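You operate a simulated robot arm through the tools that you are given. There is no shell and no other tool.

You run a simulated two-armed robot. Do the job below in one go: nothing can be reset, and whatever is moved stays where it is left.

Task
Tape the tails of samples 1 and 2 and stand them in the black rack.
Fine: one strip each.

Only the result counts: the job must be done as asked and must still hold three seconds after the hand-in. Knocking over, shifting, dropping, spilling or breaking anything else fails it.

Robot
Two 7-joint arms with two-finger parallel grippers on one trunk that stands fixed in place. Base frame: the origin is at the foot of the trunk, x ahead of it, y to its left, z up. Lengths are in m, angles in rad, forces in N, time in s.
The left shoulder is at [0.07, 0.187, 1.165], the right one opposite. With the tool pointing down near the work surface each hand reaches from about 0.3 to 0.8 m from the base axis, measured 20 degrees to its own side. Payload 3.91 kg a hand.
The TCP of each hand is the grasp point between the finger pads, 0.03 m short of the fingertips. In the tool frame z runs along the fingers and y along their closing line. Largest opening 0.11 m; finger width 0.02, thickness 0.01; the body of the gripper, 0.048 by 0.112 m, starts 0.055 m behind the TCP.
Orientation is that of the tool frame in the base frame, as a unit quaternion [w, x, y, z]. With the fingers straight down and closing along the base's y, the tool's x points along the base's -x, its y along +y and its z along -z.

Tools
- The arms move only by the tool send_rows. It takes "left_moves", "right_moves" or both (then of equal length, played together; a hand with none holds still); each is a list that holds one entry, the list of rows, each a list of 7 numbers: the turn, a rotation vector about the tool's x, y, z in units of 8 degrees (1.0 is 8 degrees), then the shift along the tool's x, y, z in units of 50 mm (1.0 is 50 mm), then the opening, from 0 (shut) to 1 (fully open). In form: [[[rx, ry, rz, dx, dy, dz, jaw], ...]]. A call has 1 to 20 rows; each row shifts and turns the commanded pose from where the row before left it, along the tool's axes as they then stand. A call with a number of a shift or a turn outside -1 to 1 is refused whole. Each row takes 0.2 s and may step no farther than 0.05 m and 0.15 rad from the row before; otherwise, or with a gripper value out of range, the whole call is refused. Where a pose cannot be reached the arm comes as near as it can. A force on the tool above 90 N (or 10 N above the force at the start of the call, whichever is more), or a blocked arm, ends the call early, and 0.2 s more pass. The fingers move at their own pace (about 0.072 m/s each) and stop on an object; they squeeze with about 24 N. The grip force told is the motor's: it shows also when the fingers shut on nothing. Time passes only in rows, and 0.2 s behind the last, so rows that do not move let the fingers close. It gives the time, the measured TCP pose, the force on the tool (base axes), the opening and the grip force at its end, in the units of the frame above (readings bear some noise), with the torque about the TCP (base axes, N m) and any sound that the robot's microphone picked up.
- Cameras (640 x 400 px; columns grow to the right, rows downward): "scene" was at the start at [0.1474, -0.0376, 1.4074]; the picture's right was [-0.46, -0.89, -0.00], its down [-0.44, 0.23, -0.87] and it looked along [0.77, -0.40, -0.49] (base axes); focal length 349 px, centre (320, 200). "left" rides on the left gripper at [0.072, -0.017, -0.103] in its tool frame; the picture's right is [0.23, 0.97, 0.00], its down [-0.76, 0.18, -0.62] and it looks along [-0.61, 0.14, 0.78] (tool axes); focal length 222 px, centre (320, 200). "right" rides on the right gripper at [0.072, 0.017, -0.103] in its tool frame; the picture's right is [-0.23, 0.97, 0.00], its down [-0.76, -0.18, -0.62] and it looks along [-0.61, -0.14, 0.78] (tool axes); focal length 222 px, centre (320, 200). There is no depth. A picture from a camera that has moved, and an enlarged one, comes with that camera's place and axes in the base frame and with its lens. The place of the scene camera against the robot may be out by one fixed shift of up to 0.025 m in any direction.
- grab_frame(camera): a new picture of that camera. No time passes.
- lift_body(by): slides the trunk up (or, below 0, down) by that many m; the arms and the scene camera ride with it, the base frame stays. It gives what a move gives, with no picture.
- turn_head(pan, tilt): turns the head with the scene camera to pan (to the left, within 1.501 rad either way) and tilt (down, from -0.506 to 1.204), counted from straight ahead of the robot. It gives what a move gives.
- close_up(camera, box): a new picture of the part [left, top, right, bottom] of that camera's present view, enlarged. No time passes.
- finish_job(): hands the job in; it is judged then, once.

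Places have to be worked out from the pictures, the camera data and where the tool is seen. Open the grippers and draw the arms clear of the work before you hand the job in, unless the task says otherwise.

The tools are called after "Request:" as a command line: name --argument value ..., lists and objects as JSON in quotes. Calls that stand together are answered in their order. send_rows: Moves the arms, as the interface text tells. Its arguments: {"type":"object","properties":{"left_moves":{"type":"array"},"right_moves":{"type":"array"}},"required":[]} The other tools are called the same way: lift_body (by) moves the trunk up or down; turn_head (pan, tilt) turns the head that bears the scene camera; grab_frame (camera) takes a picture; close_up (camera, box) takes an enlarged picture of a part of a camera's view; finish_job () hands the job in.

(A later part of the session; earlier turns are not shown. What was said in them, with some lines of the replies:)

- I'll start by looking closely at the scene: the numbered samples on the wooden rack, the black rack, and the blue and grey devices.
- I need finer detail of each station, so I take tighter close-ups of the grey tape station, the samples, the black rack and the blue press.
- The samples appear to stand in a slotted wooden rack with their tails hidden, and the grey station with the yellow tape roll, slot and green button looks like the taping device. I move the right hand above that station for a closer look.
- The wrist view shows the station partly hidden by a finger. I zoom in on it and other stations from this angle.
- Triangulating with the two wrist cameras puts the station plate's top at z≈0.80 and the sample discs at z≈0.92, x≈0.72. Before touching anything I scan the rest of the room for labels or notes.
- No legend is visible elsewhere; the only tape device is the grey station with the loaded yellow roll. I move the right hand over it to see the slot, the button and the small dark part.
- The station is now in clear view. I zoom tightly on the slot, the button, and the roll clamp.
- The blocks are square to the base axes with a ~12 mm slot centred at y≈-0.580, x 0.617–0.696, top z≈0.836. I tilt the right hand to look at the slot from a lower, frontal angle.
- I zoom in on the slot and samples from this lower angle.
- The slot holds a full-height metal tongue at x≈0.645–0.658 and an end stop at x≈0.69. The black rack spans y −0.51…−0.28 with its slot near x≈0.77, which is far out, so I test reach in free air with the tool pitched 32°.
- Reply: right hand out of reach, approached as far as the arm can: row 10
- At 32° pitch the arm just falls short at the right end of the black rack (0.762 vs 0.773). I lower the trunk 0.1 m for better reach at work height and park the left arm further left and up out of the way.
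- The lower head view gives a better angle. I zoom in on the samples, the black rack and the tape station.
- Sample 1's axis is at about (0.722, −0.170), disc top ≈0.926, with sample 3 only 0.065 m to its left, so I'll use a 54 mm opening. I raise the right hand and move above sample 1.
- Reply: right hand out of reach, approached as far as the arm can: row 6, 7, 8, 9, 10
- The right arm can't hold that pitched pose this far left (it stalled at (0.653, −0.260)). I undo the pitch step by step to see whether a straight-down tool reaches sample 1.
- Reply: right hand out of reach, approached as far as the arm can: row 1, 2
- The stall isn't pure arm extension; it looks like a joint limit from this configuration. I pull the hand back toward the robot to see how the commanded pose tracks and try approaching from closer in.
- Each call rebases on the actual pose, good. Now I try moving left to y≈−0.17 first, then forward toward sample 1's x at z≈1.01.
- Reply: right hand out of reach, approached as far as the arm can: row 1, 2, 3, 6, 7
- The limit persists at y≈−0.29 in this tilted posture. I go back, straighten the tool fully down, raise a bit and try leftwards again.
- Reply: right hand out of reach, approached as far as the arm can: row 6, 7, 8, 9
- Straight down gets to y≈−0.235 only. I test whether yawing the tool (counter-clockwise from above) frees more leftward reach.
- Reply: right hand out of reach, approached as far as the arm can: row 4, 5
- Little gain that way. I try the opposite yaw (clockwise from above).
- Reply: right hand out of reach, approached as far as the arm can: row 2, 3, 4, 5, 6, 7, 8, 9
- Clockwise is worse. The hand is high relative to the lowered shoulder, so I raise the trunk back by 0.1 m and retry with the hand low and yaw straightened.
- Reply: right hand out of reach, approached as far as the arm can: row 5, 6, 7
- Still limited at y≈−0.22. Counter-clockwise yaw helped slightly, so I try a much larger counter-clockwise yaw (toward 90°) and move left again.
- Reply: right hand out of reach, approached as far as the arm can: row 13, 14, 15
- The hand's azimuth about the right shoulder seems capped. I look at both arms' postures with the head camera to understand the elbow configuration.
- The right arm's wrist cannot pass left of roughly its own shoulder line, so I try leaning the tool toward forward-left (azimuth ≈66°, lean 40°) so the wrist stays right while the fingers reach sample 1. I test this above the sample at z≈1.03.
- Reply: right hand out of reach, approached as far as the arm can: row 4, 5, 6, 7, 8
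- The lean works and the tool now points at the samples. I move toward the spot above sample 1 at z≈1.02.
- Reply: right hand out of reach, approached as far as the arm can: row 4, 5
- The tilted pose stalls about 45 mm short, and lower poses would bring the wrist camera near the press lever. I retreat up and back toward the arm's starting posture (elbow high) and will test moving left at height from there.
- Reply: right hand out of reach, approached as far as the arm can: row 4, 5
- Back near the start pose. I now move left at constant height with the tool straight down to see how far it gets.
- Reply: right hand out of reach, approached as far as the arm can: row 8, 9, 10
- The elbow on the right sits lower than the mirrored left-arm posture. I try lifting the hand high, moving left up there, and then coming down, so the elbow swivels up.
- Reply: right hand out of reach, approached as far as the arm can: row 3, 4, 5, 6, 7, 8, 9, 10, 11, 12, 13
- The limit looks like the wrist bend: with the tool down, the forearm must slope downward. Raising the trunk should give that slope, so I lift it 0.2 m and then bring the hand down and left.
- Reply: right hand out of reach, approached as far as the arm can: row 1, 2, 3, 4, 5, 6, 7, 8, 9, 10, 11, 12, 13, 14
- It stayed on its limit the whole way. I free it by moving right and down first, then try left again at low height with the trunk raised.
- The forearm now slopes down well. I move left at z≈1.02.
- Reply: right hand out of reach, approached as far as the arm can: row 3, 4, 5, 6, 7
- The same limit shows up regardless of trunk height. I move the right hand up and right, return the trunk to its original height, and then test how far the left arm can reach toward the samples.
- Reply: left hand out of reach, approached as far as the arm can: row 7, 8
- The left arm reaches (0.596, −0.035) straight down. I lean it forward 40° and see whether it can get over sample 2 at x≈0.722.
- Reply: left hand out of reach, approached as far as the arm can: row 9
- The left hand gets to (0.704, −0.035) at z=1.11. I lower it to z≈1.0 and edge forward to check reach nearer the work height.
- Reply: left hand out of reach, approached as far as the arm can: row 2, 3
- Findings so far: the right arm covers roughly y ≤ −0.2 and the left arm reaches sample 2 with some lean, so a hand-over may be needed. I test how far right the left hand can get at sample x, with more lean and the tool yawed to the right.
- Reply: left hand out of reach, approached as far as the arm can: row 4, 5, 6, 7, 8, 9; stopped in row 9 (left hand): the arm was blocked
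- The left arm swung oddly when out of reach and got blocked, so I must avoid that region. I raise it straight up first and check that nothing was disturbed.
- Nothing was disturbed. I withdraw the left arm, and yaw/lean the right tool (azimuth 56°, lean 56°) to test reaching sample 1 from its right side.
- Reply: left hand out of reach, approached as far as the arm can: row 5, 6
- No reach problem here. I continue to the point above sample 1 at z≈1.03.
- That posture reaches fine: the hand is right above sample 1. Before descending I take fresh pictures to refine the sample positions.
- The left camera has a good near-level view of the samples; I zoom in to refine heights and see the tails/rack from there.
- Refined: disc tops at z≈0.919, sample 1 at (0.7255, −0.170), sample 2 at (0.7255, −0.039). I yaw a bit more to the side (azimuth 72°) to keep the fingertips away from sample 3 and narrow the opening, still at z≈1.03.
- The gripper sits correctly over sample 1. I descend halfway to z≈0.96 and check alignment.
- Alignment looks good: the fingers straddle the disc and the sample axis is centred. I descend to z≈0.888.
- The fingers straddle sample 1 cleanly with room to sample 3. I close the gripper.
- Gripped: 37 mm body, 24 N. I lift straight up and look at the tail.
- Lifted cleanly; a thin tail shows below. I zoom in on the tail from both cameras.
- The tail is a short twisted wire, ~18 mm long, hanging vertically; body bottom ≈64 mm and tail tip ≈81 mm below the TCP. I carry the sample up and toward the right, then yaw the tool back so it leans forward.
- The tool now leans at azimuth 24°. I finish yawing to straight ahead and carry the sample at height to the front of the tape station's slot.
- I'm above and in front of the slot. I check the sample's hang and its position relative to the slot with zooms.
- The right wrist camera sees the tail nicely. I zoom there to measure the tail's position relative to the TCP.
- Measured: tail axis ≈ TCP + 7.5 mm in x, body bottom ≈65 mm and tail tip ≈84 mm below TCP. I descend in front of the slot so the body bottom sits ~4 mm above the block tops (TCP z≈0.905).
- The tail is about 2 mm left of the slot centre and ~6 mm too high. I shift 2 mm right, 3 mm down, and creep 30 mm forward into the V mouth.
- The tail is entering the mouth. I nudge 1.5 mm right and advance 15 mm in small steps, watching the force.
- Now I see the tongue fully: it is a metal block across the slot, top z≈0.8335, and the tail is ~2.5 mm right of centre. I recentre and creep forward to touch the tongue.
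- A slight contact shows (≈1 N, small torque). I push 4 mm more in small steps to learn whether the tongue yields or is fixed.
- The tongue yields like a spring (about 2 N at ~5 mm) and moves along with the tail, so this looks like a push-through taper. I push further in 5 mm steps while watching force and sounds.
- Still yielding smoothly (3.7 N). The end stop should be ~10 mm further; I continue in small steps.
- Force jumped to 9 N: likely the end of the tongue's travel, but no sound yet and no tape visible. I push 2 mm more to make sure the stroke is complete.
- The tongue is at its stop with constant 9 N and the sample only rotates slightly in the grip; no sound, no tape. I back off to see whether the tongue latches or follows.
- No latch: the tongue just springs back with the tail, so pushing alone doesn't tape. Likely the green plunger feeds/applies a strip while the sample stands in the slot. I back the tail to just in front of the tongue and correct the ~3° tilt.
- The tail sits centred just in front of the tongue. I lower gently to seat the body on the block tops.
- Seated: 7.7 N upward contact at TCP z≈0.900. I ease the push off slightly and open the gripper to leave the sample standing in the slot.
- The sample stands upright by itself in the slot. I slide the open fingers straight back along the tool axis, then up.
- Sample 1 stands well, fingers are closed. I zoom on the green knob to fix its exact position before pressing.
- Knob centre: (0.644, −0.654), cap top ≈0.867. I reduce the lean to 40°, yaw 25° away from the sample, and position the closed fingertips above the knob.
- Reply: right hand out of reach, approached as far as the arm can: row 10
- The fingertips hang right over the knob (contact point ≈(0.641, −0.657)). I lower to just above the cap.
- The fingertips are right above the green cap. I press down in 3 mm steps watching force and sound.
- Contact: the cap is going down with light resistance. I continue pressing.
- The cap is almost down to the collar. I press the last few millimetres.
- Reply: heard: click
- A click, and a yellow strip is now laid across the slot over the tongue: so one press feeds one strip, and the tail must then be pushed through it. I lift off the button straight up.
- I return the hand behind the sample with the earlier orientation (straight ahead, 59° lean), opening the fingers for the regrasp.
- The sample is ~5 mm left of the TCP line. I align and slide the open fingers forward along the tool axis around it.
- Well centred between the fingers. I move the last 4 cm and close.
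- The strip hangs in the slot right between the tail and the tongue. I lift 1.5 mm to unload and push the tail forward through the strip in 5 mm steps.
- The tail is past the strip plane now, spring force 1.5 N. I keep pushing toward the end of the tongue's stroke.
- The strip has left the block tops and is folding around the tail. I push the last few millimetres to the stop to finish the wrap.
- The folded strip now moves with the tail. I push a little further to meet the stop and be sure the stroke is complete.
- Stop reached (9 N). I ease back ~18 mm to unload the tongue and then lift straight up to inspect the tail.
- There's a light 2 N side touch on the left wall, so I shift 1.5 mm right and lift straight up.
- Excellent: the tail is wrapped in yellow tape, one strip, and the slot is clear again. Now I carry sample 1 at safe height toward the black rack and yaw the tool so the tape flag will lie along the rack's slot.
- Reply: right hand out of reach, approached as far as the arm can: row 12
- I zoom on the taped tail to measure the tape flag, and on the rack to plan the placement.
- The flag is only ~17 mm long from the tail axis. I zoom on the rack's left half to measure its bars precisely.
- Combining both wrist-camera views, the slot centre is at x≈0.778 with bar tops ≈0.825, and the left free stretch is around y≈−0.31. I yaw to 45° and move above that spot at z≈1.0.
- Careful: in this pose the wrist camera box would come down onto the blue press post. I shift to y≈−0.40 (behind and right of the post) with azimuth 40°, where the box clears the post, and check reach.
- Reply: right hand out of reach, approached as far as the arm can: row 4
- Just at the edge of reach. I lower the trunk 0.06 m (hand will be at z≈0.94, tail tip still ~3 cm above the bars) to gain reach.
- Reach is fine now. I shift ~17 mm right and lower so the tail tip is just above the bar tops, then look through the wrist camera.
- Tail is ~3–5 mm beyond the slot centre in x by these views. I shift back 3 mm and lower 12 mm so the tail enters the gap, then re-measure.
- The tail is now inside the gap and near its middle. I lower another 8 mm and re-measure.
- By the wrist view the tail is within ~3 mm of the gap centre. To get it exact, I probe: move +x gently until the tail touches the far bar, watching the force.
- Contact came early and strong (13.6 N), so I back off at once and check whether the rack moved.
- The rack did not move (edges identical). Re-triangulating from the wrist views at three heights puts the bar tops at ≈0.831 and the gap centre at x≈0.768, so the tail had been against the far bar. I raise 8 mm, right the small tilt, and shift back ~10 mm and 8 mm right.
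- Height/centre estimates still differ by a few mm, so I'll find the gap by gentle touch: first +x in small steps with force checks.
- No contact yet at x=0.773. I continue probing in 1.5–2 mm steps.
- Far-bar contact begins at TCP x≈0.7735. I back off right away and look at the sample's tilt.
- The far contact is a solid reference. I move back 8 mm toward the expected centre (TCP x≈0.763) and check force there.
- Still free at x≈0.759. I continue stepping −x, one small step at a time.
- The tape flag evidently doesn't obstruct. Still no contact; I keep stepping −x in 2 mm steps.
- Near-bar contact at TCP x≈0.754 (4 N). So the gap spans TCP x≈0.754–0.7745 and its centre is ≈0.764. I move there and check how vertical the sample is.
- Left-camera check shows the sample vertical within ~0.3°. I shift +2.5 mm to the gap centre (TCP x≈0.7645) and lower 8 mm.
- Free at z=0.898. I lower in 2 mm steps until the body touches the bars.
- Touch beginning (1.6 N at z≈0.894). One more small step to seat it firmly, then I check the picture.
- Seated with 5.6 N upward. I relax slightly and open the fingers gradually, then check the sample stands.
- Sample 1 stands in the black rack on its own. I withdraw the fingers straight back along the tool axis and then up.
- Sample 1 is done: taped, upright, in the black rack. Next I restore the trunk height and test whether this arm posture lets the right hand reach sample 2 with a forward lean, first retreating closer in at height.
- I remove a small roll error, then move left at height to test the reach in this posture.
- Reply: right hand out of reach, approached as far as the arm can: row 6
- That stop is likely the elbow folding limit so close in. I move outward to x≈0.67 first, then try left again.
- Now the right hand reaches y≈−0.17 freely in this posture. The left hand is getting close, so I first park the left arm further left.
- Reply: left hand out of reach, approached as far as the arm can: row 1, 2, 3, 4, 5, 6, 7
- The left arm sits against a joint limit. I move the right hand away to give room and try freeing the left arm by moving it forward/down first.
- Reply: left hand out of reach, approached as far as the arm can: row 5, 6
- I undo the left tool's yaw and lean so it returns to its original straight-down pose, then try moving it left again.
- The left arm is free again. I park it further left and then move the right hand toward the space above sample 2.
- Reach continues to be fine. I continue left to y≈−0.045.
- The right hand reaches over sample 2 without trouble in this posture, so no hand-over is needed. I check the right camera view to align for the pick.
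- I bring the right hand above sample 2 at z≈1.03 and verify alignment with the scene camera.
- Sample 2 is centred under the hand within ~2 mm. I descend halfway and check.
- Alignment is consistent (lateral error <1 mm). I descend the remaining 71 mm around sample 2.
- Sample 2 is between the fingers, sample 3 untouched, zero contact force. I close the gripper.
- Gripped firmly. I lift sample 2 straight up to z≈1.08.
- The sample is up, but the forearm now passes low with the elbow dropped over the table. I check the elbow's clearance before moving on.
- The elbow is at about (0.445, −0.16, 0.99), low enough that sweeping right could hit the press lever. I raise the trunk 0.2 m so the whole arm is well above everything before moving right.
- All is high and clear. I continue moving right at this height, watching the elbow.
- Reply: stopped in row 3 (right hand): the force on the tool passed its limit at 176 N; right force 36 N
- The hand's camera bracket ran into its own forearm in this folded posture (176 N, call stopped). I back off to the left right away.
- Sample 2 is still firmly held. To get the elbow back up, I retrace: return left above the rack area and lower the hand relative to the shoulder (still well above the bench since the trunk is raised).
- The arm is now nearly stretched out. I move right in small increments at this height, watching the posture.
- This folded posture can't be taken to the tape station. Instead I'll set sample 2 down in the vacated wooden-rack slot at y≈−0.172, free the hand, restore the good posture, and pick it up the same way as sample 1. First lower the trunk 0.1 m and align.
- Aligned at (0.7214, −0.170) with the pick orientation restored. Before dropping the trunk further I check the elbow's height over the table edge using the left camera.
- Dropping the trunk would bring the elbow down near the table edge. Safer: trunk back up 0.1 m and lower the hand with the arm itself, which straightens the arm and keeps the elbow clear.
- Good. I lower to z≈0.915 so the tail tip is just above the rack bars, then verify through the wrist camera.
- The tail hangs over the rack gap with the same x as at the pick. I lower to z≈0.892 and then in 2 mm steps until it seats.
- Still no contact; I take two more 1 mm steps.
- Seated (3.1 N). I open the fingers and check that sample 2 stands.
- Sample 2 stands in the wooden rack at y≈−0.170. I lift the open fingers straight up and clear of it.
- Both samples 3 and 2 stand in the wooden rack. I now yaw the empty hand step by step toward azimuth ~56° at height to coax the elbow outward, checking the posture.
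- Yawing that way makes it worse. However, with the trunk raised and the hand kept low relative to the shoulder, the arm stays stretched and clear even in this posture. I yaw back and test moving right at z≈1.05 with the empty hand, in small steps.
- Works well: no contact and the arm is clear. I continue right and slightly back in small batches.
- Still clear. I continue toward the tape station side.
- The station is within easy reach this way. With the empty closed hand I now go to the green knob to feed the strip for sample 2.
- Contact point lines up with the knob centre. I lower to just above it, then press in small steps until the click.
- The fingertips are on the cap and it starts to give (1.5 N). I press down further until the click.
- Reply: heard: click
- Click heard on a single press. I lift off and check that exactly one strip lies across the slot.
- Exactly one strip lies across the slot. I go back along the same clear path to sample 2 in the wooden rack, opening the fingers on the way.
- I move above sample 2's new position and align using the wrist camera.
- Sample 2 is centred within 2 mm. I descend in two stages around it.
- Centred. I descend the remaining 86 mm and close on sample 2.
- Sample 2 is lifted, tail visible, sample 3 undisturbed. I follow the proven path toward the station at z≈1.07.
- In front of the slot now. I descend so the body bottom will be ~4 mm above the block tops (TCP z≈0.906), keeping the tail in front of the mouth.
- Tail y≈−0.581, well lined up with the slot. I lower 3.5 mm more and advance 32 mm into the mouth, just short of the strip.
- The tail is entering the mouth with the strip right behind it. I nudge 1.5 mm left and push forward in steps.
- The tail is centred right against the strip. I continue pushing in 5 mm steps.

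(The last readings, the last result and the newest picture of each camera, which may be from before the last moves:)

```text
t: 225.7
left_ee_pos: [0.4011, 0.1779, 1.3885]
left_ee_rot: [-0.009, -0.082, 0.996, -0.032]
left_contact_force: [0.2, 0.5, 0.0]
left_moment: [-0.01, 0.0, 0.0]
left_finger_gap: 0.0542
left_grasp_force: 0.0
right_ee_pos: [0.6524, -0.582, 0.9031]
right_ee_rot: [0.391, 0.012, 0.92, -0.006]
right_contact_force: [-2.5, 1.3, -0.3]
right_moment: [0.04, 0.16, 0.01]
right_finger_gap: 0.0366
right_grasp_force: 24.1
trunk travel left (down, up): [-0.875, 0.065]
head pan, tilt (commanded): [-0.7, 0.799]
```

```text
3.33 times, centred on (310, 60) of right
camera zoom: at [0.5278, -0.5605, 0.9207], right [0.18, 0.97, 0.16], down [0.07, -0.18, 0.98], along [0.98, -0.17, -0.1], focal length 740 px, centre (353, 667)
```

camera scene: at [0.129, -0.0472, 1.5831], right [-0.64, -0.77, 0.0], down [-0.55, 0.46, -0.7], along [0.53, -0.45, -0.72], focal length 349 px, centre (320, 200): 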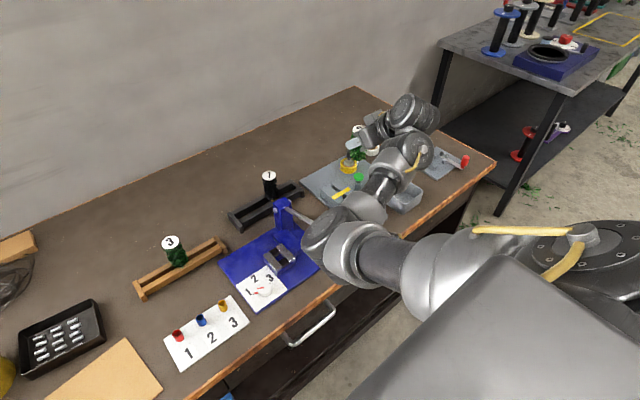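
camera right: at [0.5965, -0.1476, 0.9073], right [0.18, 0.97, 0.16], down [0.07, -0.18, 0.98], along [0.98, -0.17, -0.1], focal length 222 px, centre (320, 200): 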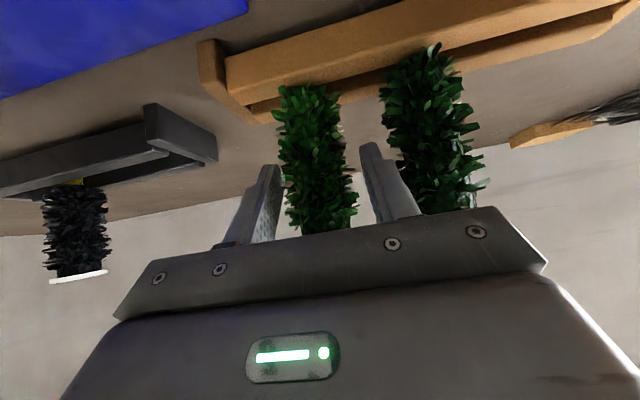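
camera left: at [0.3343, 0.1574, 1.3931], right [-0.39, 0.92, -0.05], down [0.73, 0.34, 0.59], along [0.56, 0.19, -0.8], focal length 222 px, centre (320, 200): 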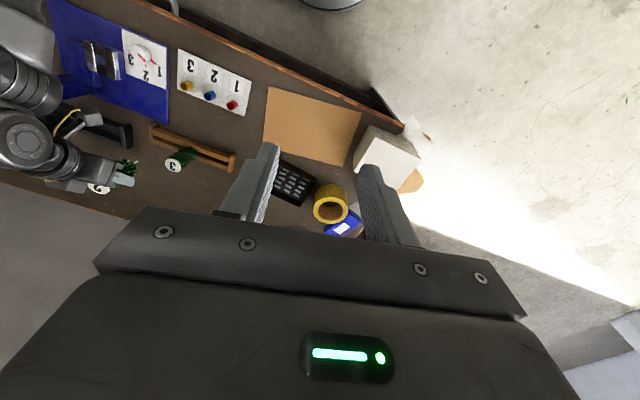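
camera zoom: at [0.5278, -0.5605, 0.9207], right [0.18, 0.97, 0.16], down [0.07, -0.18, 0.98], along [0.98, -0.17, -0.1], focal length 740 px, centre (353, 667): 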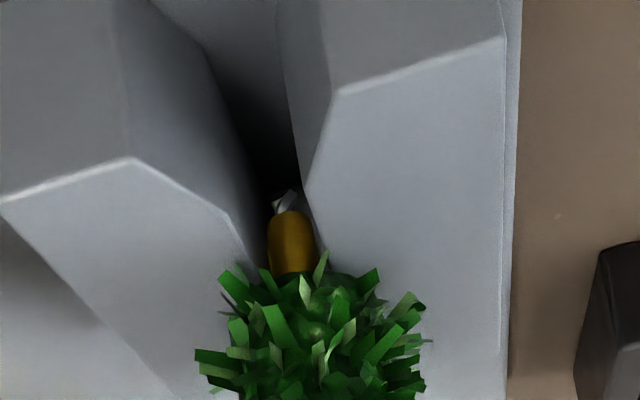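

The strip has wrapped onto the tail. I push on to the stop to finish the stroke as with sample 1.

Request:
send_rows --right_moves '[[[0, 0, 0, -0.0554, 0, 0.0575, 0], [0, 0, 0, -0.0277, 0, 0.0288, 0], [0, 0, 0, 0, 0, 0, 0]]]'

Request:
send_rows --right_moves '[[[0, 0, 0, -0.0277, 0, 0.0288, 0], [0, 0, 0, 0, 0, 0, 0]]]'

Request:
close_up --camera "right" --box '[220, 0, 400, 120]'

```text
t: 226.5
left_ee_pos: [0.4005, 0.179, 1.3869]
left_ee_rot: [-0.01, -0.083, 0.996, -0.031]
left_contact_force: [0.7, 0.1, 0.9]
left_moment: [0.0, 0.03, -0.01]
left_finger_gap: 0.0541
left_grasp_force: 0.2
right_ee_pos: [0.6582, -0.5817, 0.9035]
right_ee_rot: [0.391, 0.012, 0.92, -0.006]
right_contact_force: [-3.2, 1.3, -0.5]
right_moment: [0.11, 0.28, 0.02]
right_finger_gap: 0.0366
right_grasp_force: 24.4
trunk travel left (down, up): [-0.875, 0.065]
head pan, tilt (commanded): [-0.7, 0.799]
```

```text
t: 227.1
left_ee_pos: [0.3999, 0.1788, 1.3877]
left_ee_rot: [-0.01, -0.082, 0.996, -0.032]
left_contact_force: [-0.7, 0.4, -0.8]
left_moment: [0.02, -0.01, 0.02]
left_finger_gap: 0.0538
left_grasp_force: 0.1
right_ee_pos: [0.6604, -0.5807, 0.9027]
right_ee_rot: [0.391, 0.013, 0.92, -0.006]
right_contact_force: [-6.9, 0.6, -1.5]
right_moment: [0.11, 0.52, 0.05]
right_finger_gap: 0.0366
right_grasp_force: 23.4
trunk travel left (down, up): [-0.875, 0.065]
head pan, tilt (commanded): [-0.7, 0.799]
```

```text
3.33 times, centred on (310, 60) of right
camera zoom: at [0.5349, -0.5607, 0.9208], right [0.18, 0.97, 0.16], down [0.07, -0.18, 0.98], along [0.98, -0.17, -0.11], focal length 740 px, centre (353, 667)
```

zoom: 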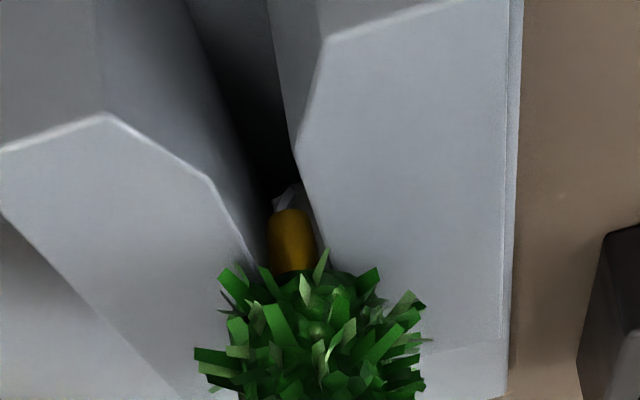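

Stop reached (6.9 N). I back off ~16 mm and lift straight up to inspect.

Request:
send_rows --right_moves '[[[0, 0, 0, 0.0831, 0, -0.0863, 0], [0, 0, 0, 0.0831, 0, -0.0863, 0], [0, 0, 0, 0.0554, 0, -0.0575, 0], [0, 0, 0, 0, 0, 0, 0]]]'

Request:
send_rows --right_moves '[[[0, 0, 0, -0.12, 0, -0.115, 0], [0, 0, 0, -0.25, 0, -0.24, 0], [0, 0, 0, -0.45, 0, -0.43, 0], [0, 0, 0, -0.55, 0, -0.53, 0], [0, 0, 0, -0.55, 0, -0.53, 0], [0, 0, 0, -0.45, 0, -0.43, 0], [0, 0, 0, 0, 0, 0, 0]]]'

Request:
close_up --camera "right" --box '[220, 0, 400, 120]'

Request:
close_up --camera "scene" --box '[290, 90, 420, 220]'

```text
t: 228.1
left_ee_pos: [0.3996, 0.1793, 1.3874]
left_ee_rot: [-0.009, -0.082, 0.996, -0.031]
left_contact_force: [-0.7, -0.1, -0.2]
left_moment: [0.01, 0.01, -0.03]
left_finger_gap: 0.0536
left_grasp_force: 0.1
right_ee_pos: [0.6449, -0.5797, 0.9023]
right_ee_rot: [0.391, 0.013, 0.92, -0.006]
right_contact_force: [-1.2, -0.8, -0.1]
right_moment: [-0.06, 0.09, -0.02]
right_finger_gap: 0.0365
right_grasp_force: 23.9
trunk travel left (down, up): [-0.875, 0.065]
head pan, tilt (commanded): [-0.7, 0.799]
```

```text
t: 229.7
left_ee_pos: [0.4008, 0.1805, 1.3881]
left_ee_rot: [-0.01, -0.083, 0.996, -0.032]
left_contact_force: [-0.3, -0.7, -0.7]
left_moment: [0.05, -0.03, 0.0]
left_finger_gap: 0.0537
left_grasp_force: 0.0
right_ee_pos: [0.6453, -0.5802, 1.066]
right_ee_rot: [0.391, 0.013, 0.92, -0.006]
right_contact_force: [0.2, 0.2, 0.2]
right_moment: [0.02, 0.03, -0.05]
right_finger_gap: 0.0366
right_grasp_force: 24.0
trunk travel left (down, up): [-0.875, 0.065]
head pan, tilt (commanded): [-0.7, 0.799]
```

```text
3.33 times, centred on (310, 60) of right
camera zoom: at [0.5195, -0.5597, 1.0848], right [0.18, 0.97, 0.16], down [0.07, -0.18, 0.98], along [0.98, -0.17, -0.1], focal length 740 px, centre (353, 667)
```

zoom: 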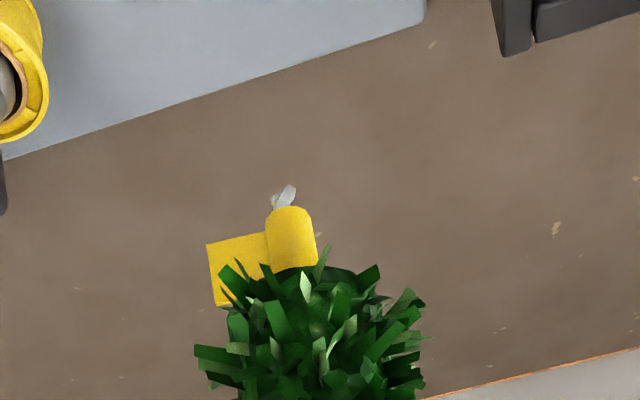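

```text
3.08 times, centred on (355, 155) of scene
camera zoom: at [0.1289, -0.0478, 1.5831], right [-0.64, -0.76, 0.0], down [-0.55, 0.46, -0.7], along [0.53, -0.45, -0.72], focal length 1075 px, centre (212, 338)
```

zoom: 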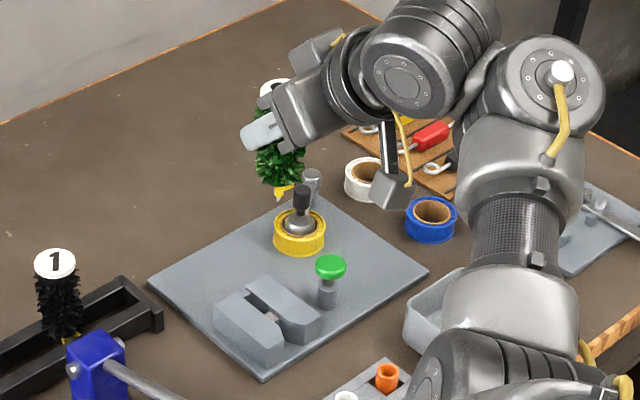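

Sample 2's tail is taped with one yellow strip, and the flag happens to point along −y, which suits the rack slot. I measure the sample's tilt before placing.

Request:
close_up --camera "scene" --box '[330, 100, 400, 165]'

Request:
grab_frame --camera "right"

```text
6.15 times, centred on (365, 132) of scene
camera zoom: at [0.1289, -0.0478, 1.5831], right [-0.64, -0.76, 0.0], down [-0.55, 0.46, -0.7], along [0.53, -0.45, -0.72], focal length 2150 px, centre (43, 615)
```

zoom: 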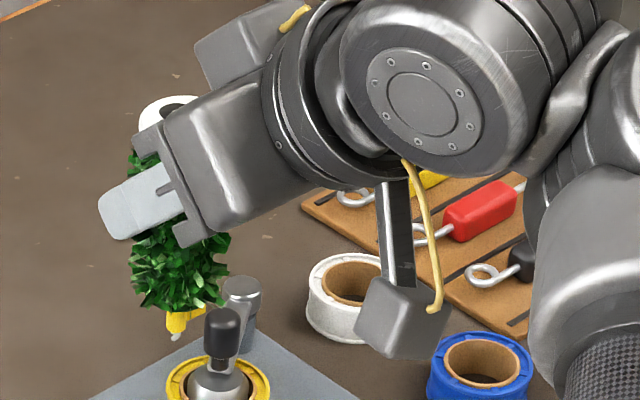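

```text
taken
camera right: at [0.5195, -0.5597, 1.0848], right [0.18, 0.97, 0.16], down [0.07, -0.18, 0.98], along [0.98, -0.17, -0.1], focal length 222 px, centre (320, 200)
```

right: 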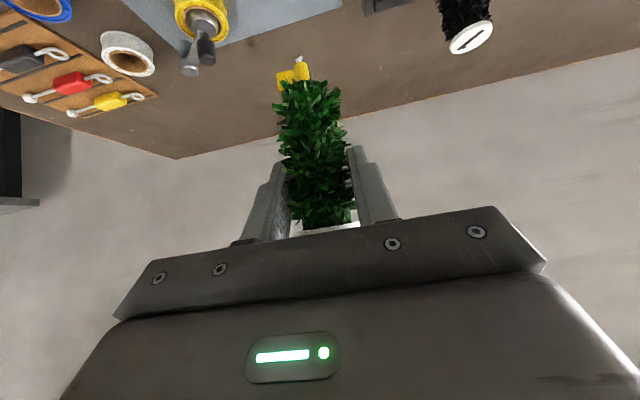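

The sample is within about 1–2° of vertical. I apply a 2° correction and carry it at height to above the left part of the black rack (y≈−0.318).

Request:
send_rows --right_moves '[[[0, -0.25, 0, 0, 0, 0, 0], [0, 0, 0, -0.211, 0.758, 0.236, 0], [0, 0, 0, -0.211, 0.758, 0.236, 0], [0, 0, 0, -0.211, 0.758, 0.236, 0], [0, 0, 0, -0.211, 0.758, 0.236, 0], [0, 0, 0, 0, 0, 0, 0]]]'

Request:
turn_head --pan -0.45 --tilt 0.75

Request:
grab_frame --camera "scene"

```text
t: 231.1
left_ee_pos: [0.4018, 0.1793, 1.3875]
left_ee_rot: [-0.01, -0.084, 0.996, -0.031]
left_contact_force: [0.2, 0.1, 0.0]
left_moment: [0.05, -0.01, -0.03]
left_finger_gap: 0.0538
left_grasp_force: 0.0
right_ee_pos: [0.7135, -0.4329, 1.0651]
right_ee_rot: [0.409, 0.012, 0.913, -0.006]
right_contact_force: [-0.5, -0.7, -0.7]
right_moment: [-0.04, 0.01, -0.01]
right_finger_gap: 0.037
right_grasp_force: 24.1
trunk travel left (down, up): [-0.875, 0.065]
head pan, tilt (commanded): [-0.7, 0.799]
```

```text
t: 231.8
left_ee_pos: [0.4007, 0.1789, 1.3879]
left_ee_rot: [-0.01, -0.083, 0.996, -0.03]
left_contact_force: [1.0, 0.7, 0.2]
left_moment: [-0.01, 0.04, -0.04]
left_finger_gap: 0.0537
left_grasp_force: 0.1
right_ee_pos: [0.7135, -0.431, 1.0657]
right_ee_rot: [0.408, 0.013, 0.913, -0.007]
right_contact_force: [0.1, 0.1, -0.3]
right_moment: [-0.02, -0.02, -0.02]
right_finger_gap: 0.0365
right_grasp_force: 24.4
trunk travel left (down, up): [-0.875, 0.065]
head pan, tilt (commanded): [-0.45, 0.75]
```

```text
taken
camera scene: at [0.1416, -0.0322, 1.5871], right [-0.44, -0.9, 0.0], down [-0.61, 0.3, -0.73], along [0.66, -0.32, -0.68], focal length 349 px, centre (320, 200)
```

scene: 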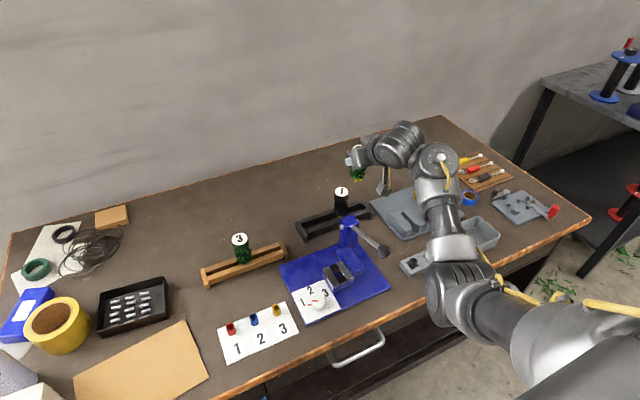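

Fine so far. I finish the move to above the rack's left part.

Request:
send_rows --right_moves '[[[0, 0, 0, -0.211, 0.758, 0.236, 0], [0, 0, 0, -0.211, 0.758, 0.236, 0], [0, 0, 0, -0.2, 0.758, 0.22, 0], [0, 0, 0, 0, 0, 0, 0]]]'

Request:
close_up --camera "scene" --box '[260, 120, 400, 260]'

Request:
close_up --camera "right" --box '[200, 0, 440, 130]'

Request:
grab_frame --camera "left"

```text
t: 232.8
left_ee_pos: [0.4002, 0.1791, 1.3871]
left_ee_rot: [-0.009, -0.083, 0.996, -0.032]
left_contact_force: [1.0, 0.4, 0.6]
left_moment: [0.01, -0.03, -0.04]
left_finger_gap: 0.054
left_grasp_force: 0.0
right_ee_pos: [0.7621, -0.3182, 1.0664]
right_ee_rot: [0.407, 0.012, 0.913, -0.007]
right_contact_force: [0.9, -0.2, -0.4]
right_moment: [-0.02, 0.01, -0.03]
right_finger_gap: 0.0367
right_grasp_force: 23.7
trunk travel left (down, up): [-0.875, 0.065]
head pan, tilt (commanded): [-0.45, 0.75]
```

```text
2.86 times, centred on (330, 190) of scene
camera zoom: at [0.1416, -0.032, 1.5871], right [-0.44, -0.9, 0.0], down [-0.61, 0.3, -0.73], along [0.66, -0.32, -0.68], focal length 998 px, centre (291, 229)
```

zoom: 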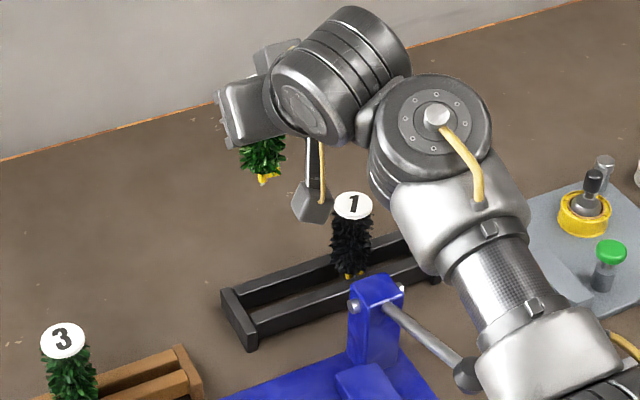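

```text
2.67 times, centred on (320, 65) of right
camera zoom: at [0.637, -0.2979, 1.0801], right [0.18, 0.97, 0.17], down [0.04, -0.18, 0.98], along [0.98, -0.17, -0.07], focal length 592 px, centre (320, 560)
```

zoom: 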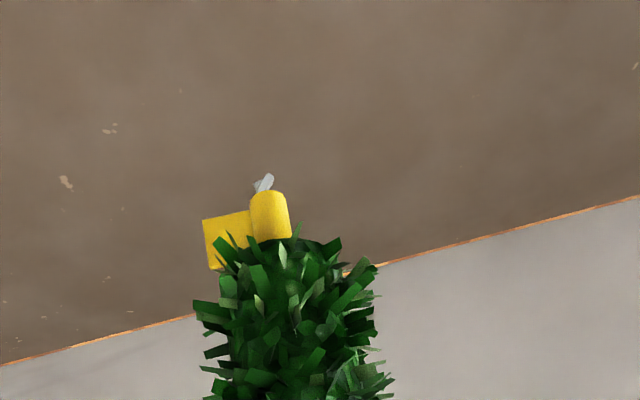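

```text
taken
camera left: at [0.3341, 0.1567, 1.4932], right [-0.39, 0.92, -0.05], down [0.73, 0.34, 0.59], along [0.56, 0.19, -0.8], focal length 222 px, centre (320, 200)
```

left: 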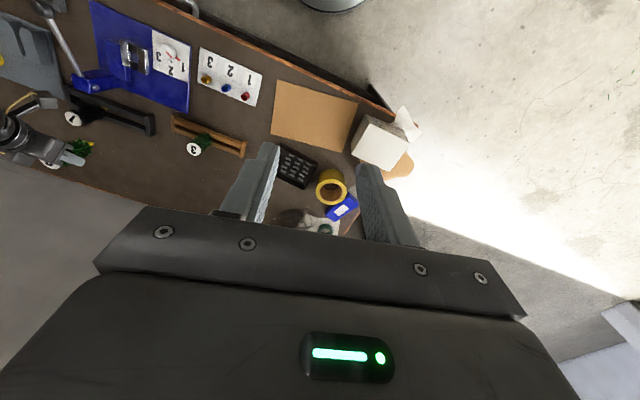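

Above the left part of the rack. I lower to z≈0.925, where the tail tip is just above the bars, and look again.

Request:
send_rows --right_moves '[[[0, 0, 0, 0.525, 0, 0.471, 0], [0, 0, 0, 0.525, 0, 0.471, 0], [0, 0, 0, 0.525, 0, 0.471, 0], [0, 0, 0, 0.51, 0, 0.49, 0], [0, 0, 0, 0, 0, 0, 0]]]'

Request:
close_up --camera "right" --box '[200, 0, 440, 130]'

Request:
grab_frame --camera "scene"

Request:
close_up --camera "left" --box '[0, 70, 180, 180]'

```text
t: 234.1
left_ee_pos: [0.4011, 0.1791, 1.3873]
left_ee_rot: [-0.009, -0.084, 0.996, -0.032]
left_contact_force: [0.8, 0.0, 0.9]
left_moment: [0.01, 0.0, -0.01]
left_finger_gap: 0.0541
left_grasp_force: 0.0
right_ee_pos: [0.7632, -0.3189, 0.9254]
right_ee_rot: [0.408, 0.012, 0.913, -0.006]
right_contact_force: [-0.6, -0.1, -0.3]
right_moment: [-0.02, -0.01, 0.0]
right_finger_gap: 0.0367
right_grasp_force: 24.0
trunk travel left (down, up): [-0.875, 0.065]
head pan, tilt (commanded): [-0.45, 0.75]
```

```text
2.67 times, centred on (320, 65) of right
camera zoom: at [0.6374, -0.2981, 0.939], right [0.18, 0.97, 0.17], down [0.04, -0.18, 0.98], along [0.98, -0.17, -0.07], focal length 592 px, centre (320, 560)
```

zoom: 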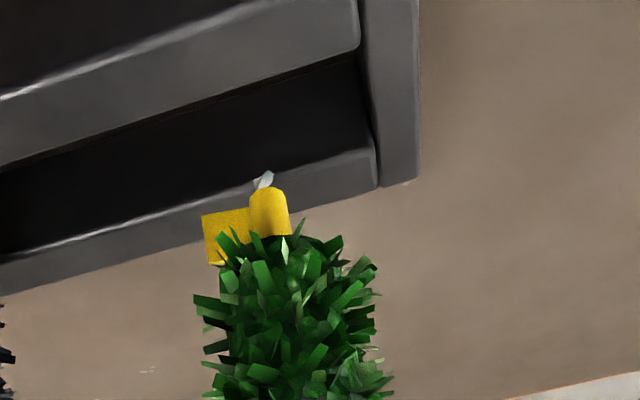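

```text
taken
camera scene: at [0.1417, -0.0316, 1.5871], right [-0.44, -0.9, 0.0], down [-0.61, 0.3, -0.73], along [0.66, -0.32, -0.68], focal length 349 px, centre (320, 200)
```

scene: 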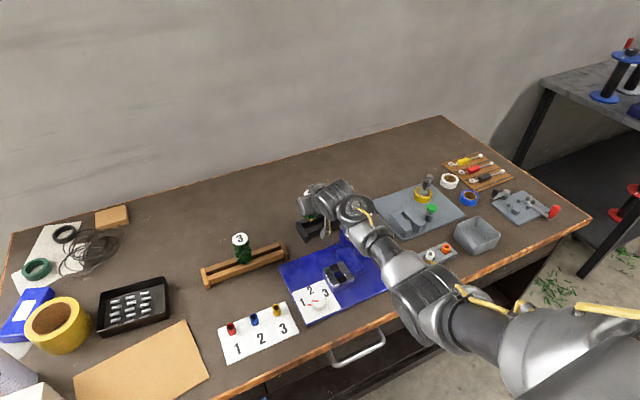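

```text
3.56 times, centred on (90, 125) of left
camera zoom: at [0.3342, 0.1571, 1.4931], right [-0.39, 0.92, -0.05], down [0.73, 0.34, 0.59], along [0.56, 0.19, -0.8], focal length 790 px, centre (1138, 467)
```

zoom: 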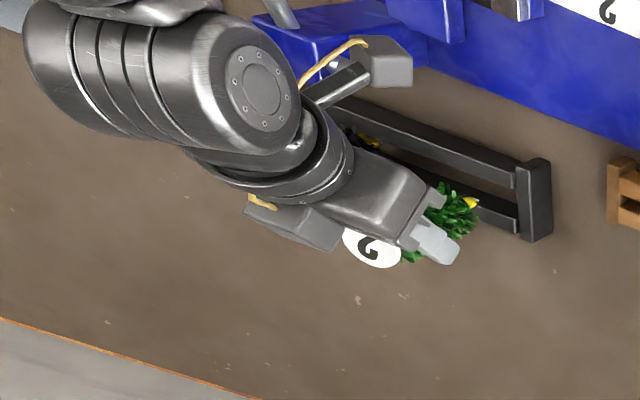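

The tail tip is centred over the gap (x≈0.769, matching the centre found by touch earlier). I lower 20 mm into the gap and check forces.

Request:
send_rows --right_moves '[[[0, 0, 0, 0.149, 0, 0.1335, 0], [0, 0, 0, 0.149, 0, 0.1335, 0], [0, 0, 0, 0, 0, 0, 0]]]'

Request:
close_up --camera "right" --box '[200, 0, 440, 130]'

```text
t: 234.8
left_ee_pos: [0.4003, 0.1784, 1.3875]
left_ee_rot: [-0.01, -0.084, 0.996, -0.032]
left_contact_force: [-0.1, 1.3, -0.3]
left_moment: [0.03, 0.0, 0.01]
left_finger_gap: 0.0538
left_grasp_force: 0.2
right_ee_pos: [0.7638, -0.3182, 0.9059]
right_ee_rot: [0.408, 0.012, 0.913, -0.006]
right_contact_force: [0.0, -0.5, -0.3]
right_moment: [0.01, -0.01, -0.01]
right_finger_gap: 0.0367
right_grasp_force: 24.0
trunk travel left (down, up): [-0.875, 0.065]
head pan, tilt (commanded): [-0.45, 0.75]
```

```text
2.67 times, centred on (320, 65) of right
camera zoom: at [0.6376, -0.2978, 0.9195], right [0.18, 0.97, 0.17], down [0.04, -0.18, 0.98], along [0.98, -0.17, -0.07], focal length 592 px, centre (320, 560)
```

zoom: 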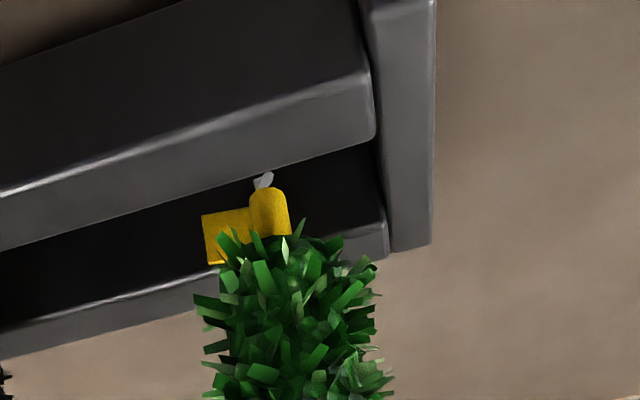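

Still force-free with the tail inside the gap. I lower another 8 mm, then in 2 mm steps to contact.

Request:
send_rows --right_moves '[[[0, 0, 0, 0.119, 0, 0.1068, 0], [0, 0, 0, 0, 0, 0, 0]]]'

Request:
send_rows --right_moves '[[[0, 0, 0, 0.0297, 0, 0.0267, 0], [0, 0, 0, 0, 0, 0, 0]]]'

```text
t: 235.4
left_ee_pos: [0.4005, 0.1796, 1.3873]
left_ee_rot: [-0.01, -0.083, 0.996, -0.032]
left_contact_force: [0.2, -0.5, 0.8]
left_moment: [-0.02, 0.02, 0.03]
left_finger_gap: 0.0538
left_grasp_force: 0.1
right_ee_pos: [0.7634, -0.3187, 0.8973]
right_ee_rot: [0.407, 0.012, 0.913, -0.006]
right_contact_force: [-0.4, -0.6, 0.4]
right_moment: [0.01, -0.01, 0.0]
right_finger_gap: 0.0366
right_grasp_force: 23.9
trunk travel left (down, up): [-0.875, 0.065]
head pan, tilt (commanded): [-0.45, 0.75]
```

```text
t: 236.1
left_ee_pos: [0.3989, 0.1795, 1.3867]
left_ee_rot: [-0.01, -0.083, 0.996, -0.033]
left_contact_force: [0.1, 0.4, 0.2]
left_moment: [0.0, -0.02, 0.02]
left_finger_gap: 0.054
left_grasp_force: 0.2
right_ee_pos: [0.7633, -0.3178, 0.8979]
right_ee_rot: [0.409, 0.012, 0.912, -0.006]
right_contact_force: [1.1, -1.3, 8.0]
right_moment: [0.0, 0.02, -0.04]
right_finger_gap: 0.0369
right_grasp_force: 24.1
trunk travel left (down, up): [-0.875, 0.065]
head pan, tilt (commanded): [-0.45, 0.75]
```

Seated: 8 N upward with practically no moment, so it's supported evenly. I ease 1 mm and open the fingers gradually.

Request:
send_rows --right_moves '[[[0, 0, 0, -0.0149, 0, -0.0134, 0], [0, 0, 0, 0, 0, 0, 0.34], [0, 0, 0, 0, 0, 0, 0.38], [0, 0, 0, 0, 0, 0, 0.44], [0, 0, 0, 0, 0, 0, 0.48], [0, 0, 0, 0, 0, 0, 0.48]]]'

Request:
grab_frame --camera "right"

Request:
close_up --camera "left" --box '[0, 70, 180, 180]'

```text
t: 237.4
left_ee_pos: [0.4008, 0.1797, 1.3866]
left_ee_rot: [-0.01, -0.083, 0.996, -0.031]
left_contact_force: [-1.2, -0.6, -1.0]
left_moment: [0.0, 0.01, 0.02]
left_finger_gap: 0.0541
left_grasp_force: 0.1
right_ee_pos: [0.7637, -0.3175, 0.8973]
right_ee_rot: [0.407, 0.012, 0.913, -0.006]
right_contact_force: [0.3, 0.2, -0.3]
right_moment: [0.0, -0.03, -0.02]
right_finger_gap: 0.0525
right_grasp_force: 0.1
trunk travel left (down, up): [-0.875, 0.065]
head pan, tilt (commanded): [-0.45, 0.75]
```

```text
taken
camera right: at [0.6375, -0.2974, 0.9106], right [0.18, 0.97, 0.17], down [0.04, -0.18, 0.98], along [0.98, -0.17, -0.07], focal length 222 px, centre (320, 200)
```

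right: 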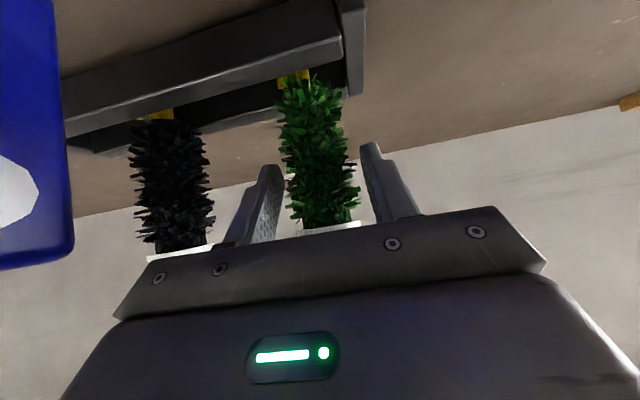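

```text
3.56 times, centred on (90, 125) of left
camera zoom: at [0.3341, 0.1573, 1.4931], right [-0.39, 0.92, -0.05], down [0.73, 0.34, 0.59], along [0.56, 0.19, -0.8], focal length 790 px, centre (1138, 467)
```

zoom: 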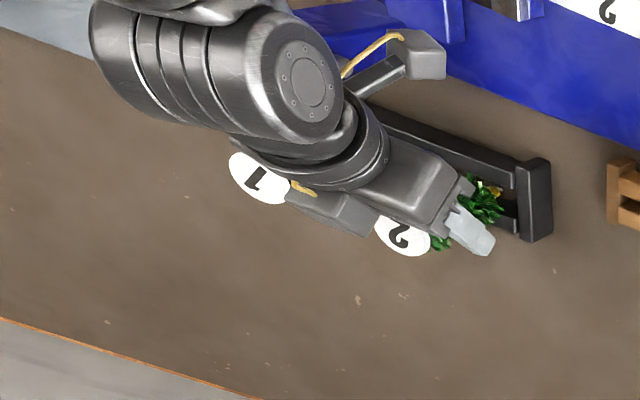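

Both taped samples now stand in the black rack. I withdraw the open fingers straight back along the tool axis, then up.

Request:
send_rows --right_moves '[[[0, 0, 0, 0, 0, -0.4, 0.48], [0, 0, 0, 0, 0, -0.6, 0.48], [0, 0, 0, 0, 0, -0.7, 0.48], [0, 0, 0, -0.5, 0, -0.5, 0.48], [0, 0, 0, -0.5, 0, -0.5, 0.48], [0, 0, 0, 0, 0, 0, 0.48]]]'

Request:
grab_frame --camera "scene"

Request:
grab_frame --camera "right"

Request:
close_up --camera "left" --box '[0, 70, 180, 180]'

```text
t: 238.8
left_ee_pos: [0.3988, 0.1777, 1.3863]
left_ee_rot: [-0.009, -0.083, 0.996, -0.032]
left_contact_force: [0.2, 0.2, -0.9]
left_moment: [-0.01, 0.01, -0.02]
left_finger_gap: 0.0542
left_grasp_force: 0.1
right_ee_pos: [0.6946, -0.3161, 1.0246]
right_ee_rot: [0.407, 0.012, 0.913, -0.006]
right_contact_force: [-0.6, -0.3, 0.0]
right_moment: [0.0, -0.03, 0.06]
right_finger_gap: 0.053
right_grasp_force: 0.0
trunk travel left (down, up): [-0.875, 0.065]
head pan, tilt (commanded): [-0.45, 0.75]
```

```text
taken
camera scene: at [0.1415, -0.0318, 1.5871], right [-0.44, -0.9, 0.0], down [-0.61, 0.3, -0.73], along [0.66, -0.32, -0.68], focal length 349 px, centre (320, 200)
```

scene: 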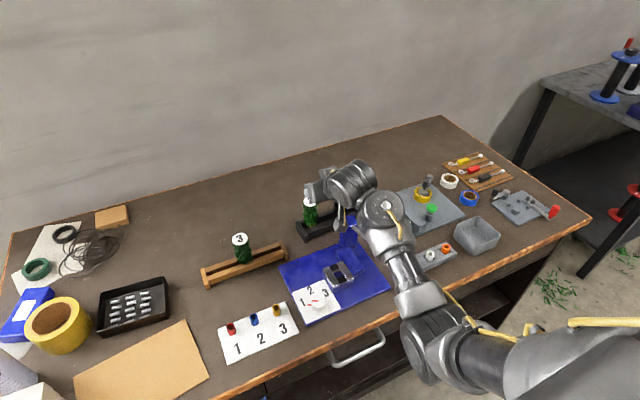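

```text
taken
camera right: at [0.5698, -0.2958, 1.0381], right [0.18, 0.97, 0.17], down [0.04, -0.18, 0.98], along [0.98, -0.17, -0.07], focal length 222 px, centre (320, 200)
```

right: 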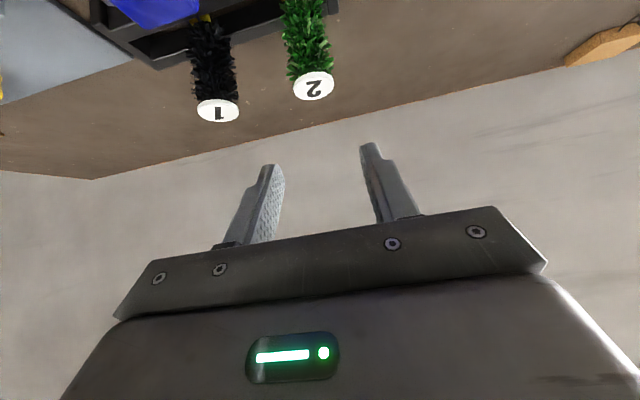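

```text
3.56 times, centred on (90, 125) of left
camera zoom: at [0.334, 0.1569, 1.4932], right [-0.39, 0.92, -0.05], down [0.73, 0.34, 0.59], along [0.56, 0.19, -0.8], focal length 790 px, centre (1138, 467)
```

zoom: 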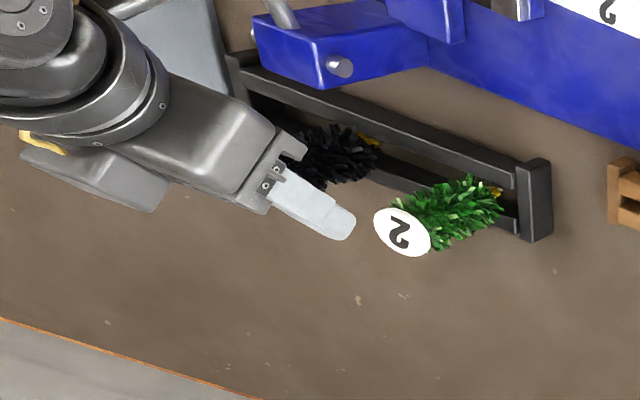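

Both samples stand upright and free. I move the right hand away along the known clear path and then raise it, opening both grippers fully.

Request:
send_rows --right_moves '[[[0, 0, 0, 0.01, -0.46, -0.457, 0.48], [0, 0, 0, 0.01, -0.46, -0.457, 0.48], [0, 0, 0, 0.164, -0.853, -0.179, 0.48], [0, 0, 0, 0.164, -0.853, -0.179, 0.48], [0, 0, 0, 0.164, -0.853, -0.179, 0.48], [0, 0, 0, 0, 0, 0, 0.48]]]'

Request:
send_rows --right_moves '[[[0, 0, 0, -0.3, 0, -0.3, 0.7], [0, 0, 0, -0.3, 0, -0.3, 0.9], [0, 0, 0, 0, 0, 0, 1], [0, 0, 0, 0, 0, 0, 1], [0, 0, 0, 0, 0, 0, 1]]]' --left_moves '[[[0, 0, 0, 0, 0, 0, 0.7], [0, 0, 0, 0, 0, 0, 0.9], [0, 0, 0, 0, 0, 0, 1], [0, 0, 0, 0, 0, 0, 1], [0, 0, 0, 0, 0, 0, 1]]]'

Request:
lift_body --by 0.05

Request:
grab_frame --camera "scene"

```text
t: 240.2
left_ee_pos: [0.4007, 0.1799, 1.3877]
left_ee_rot: [-0.009, -0.083, 0.996, -0.031]
left_contact_force: [-0.2, -0.2, -0.3]
left_moment: [-0.01, -0.03, 0.02]
left_finger_gap: 0.0539
left_grasp_force: 0.0
right_ee_pos: [0.6196, -0.4872, 1.0514]
right_ee_rot: [0.408, 0.011, 0.913, -0.006]
right_contact_force: [-0.1, -1.0, 0.6]
right_moment: [0.02, 0.0, 0.01]
right_finger_gap: 0.0528
right_grasp_force: 0.0
trunk travel left (down, up): [-0.875, 0.065]
head pan, tilt (commanded): [-0.45, 0.75]
```

```text
t: 241.4
left_ee_pos: [0.4, 0.1817, 1.3867]
left_ee_rot: [-0.009, -0.083, 0.996, -0.031]
left_contact_force: [-0.1, -0.6, 0.4]
left_moment: [-0.01, -0.03, 0.0]
left_finger_gap: 0.11
left_grasp_force: 0.0
right_ee_pos: [0.6179, -0.4883, 1.0954]
right_ee_rot: [0.408, 0.012, 0.913, -0.005]
right_contact_force: [-0.1, -0.1, -0.9]
right_moment: [-0.03, -0.02, 0.0]
right_finger_gap: 0.11
right_grasp_force: 0.1
trunk travel left (down, up): [-0.875, 0.065]
head pan, tilt (commanded): [-0.45, 0.75]
```

```text
t: 242.4
left_ee_pos: [0.4001, 0.1799, 1.4369]
left_ee_rot: [-0.01, -0.083, 0.996, -0.032]
left_contact_force: [0.7, 0.3, 0.7]
left_moment: [-0.02, -0.04, -0.05]
left_finger_gap: 0.11
left_grasp_force: 0.0
right_ee_pos: [0.6192, -0.4889, 1.1454]
right_ee_rot: [0.408, 0.012, 0.913, -0.006]
right_contact_force: [0.3, -0.3, -0.1]
right_moment: [0.0, 0.0, 0.03]
right_finger_gap: 0.1099
right_grasp_force: 0.1
trunk travel left (down, up): [-0.925, 0.015]
head pan, tilt (commanded): [-0.45, 0.75]
```

```text
taken
camera scene: at [0.1422, -0.0318, 1.637], right [-0.44, -0.9, 0.0], down [-0.61, 0.3, -0.73], along [0.66, -0.32, -0.68], focal length 349 px, centre (320, 200)
```

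scene: 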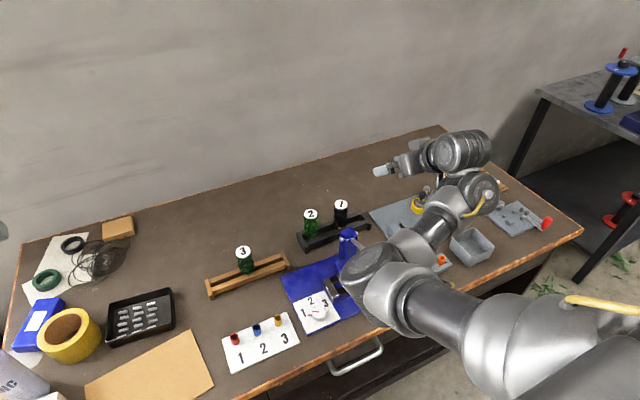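

I inspect the final state: both taped samples in the black rack, sample 3 in the wooden rack, the station and the press.

Request:
close_up --camera "scene" --box '[280, 180, 390, 270]'

Request:
close_up --camera "scene" --box '[190, 230, 350, 360]'

Request:
grab_frame --camera "right"

Request:
close_up --camera "left" --box '[0, 40, 260, 200]'

```text
4.44 times, centred on (335, 225) of scene
camera zoom: at [0.1422, -0.0318, 1.637], right [-0.44, -0.9, 0.0], down [-0.61, 0.3, -0.73], along [0.66, -0.32, -0.68], focal length 1553 px, centre (253, 89)
```

zoom: 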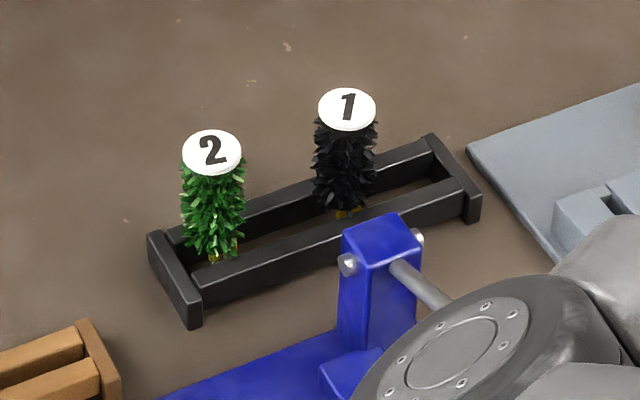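

```text
3.08 times, centred on (270, 295) of scene
camera zoom: at [0.1422, -0.0318, 1.637], right [-0.44, -0.9, 0.0], down [-0.61, 0.3, -0.73], along [0.66, -0.32, -0.68], focal length 1075 px, centre (474, -92)
```

zoom: 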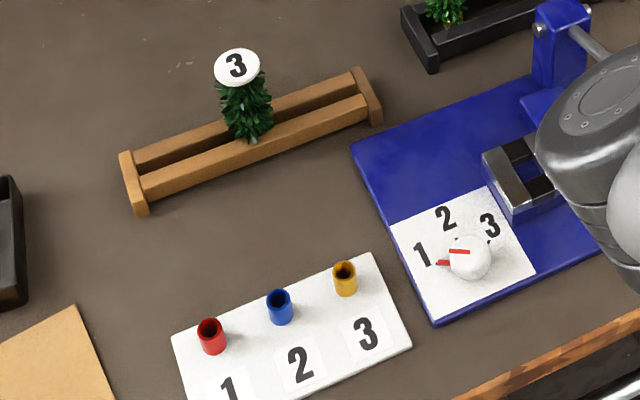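

```text
taken
camera right: at [0.4927, -0.4683, 1.1591], right [0.18, 0.97, 0.17], down [0.04, -0.18, 0.98], along [0.98, -0.17, -0.07], focal length 222 px, centre (320, 200)
```

right: 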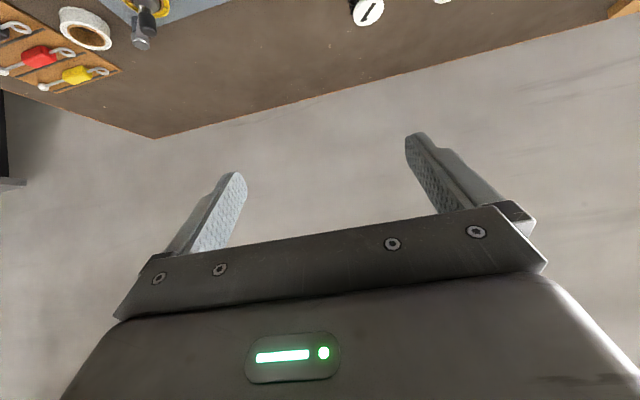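

```text
2.46 times, centred on (130, 120) of left
camera zoom: at [0.3346, 0.157, 1.543], right [-0.39, 0.92, -0.05], down [0.73, 0.34, 0.59], along [0.56, 0.19, -0.8], focal length 547 px, centre (788, 397)
```

zoom: 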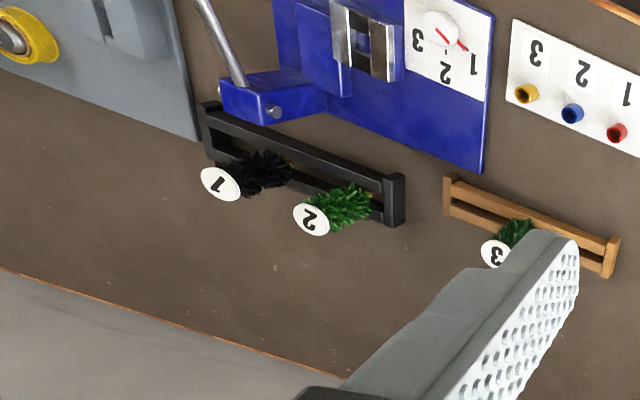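

Samples 1 and 2 stand upright in the black rack, each tail wrapped with one yellow strip. Sample 3 and everything else look undisturbed, and both hands are open and clear, so I hand the job in.

Request:
finish_job

```text
The job is handed in.
```

Samples 1 and 2 are taped, with one yellow strip each, and standing upright in the black rack. The job is handed in; I haven't seen the judging result.

- **Tape:** I used the yellow roll already loaded in the tape station, since you didn't name a colour. Each sample got one press of the green knob and one push through the slot. I checked both tails afterwards and saw a single strip on each.
- **Placement:** Sample 1 sits behind the press post and sample 2 to its left, near the rack's left end. Both were still upright in the final pictures.
- **Everything else:** In those pictures sample 3 was still in the wooden rack, and nothing on the bench appeared to have shifted. The tape slot was clear once both strips were used.

**Contacts along the way**
- While finding the black rack's slot by touch, I pressed against a bar with up to about 14 N. The rack's position looked the same before and after.
- While carrying sample 2, the right hand's camera bracket hit its own forearm (176 N) and the move stopped. The sample stayed gripped. I set it down in the wooden rack's free spot and picked it up again from there.

Both grippers are open and above the bench. The trunk is about 0.25 m higher than at the start.
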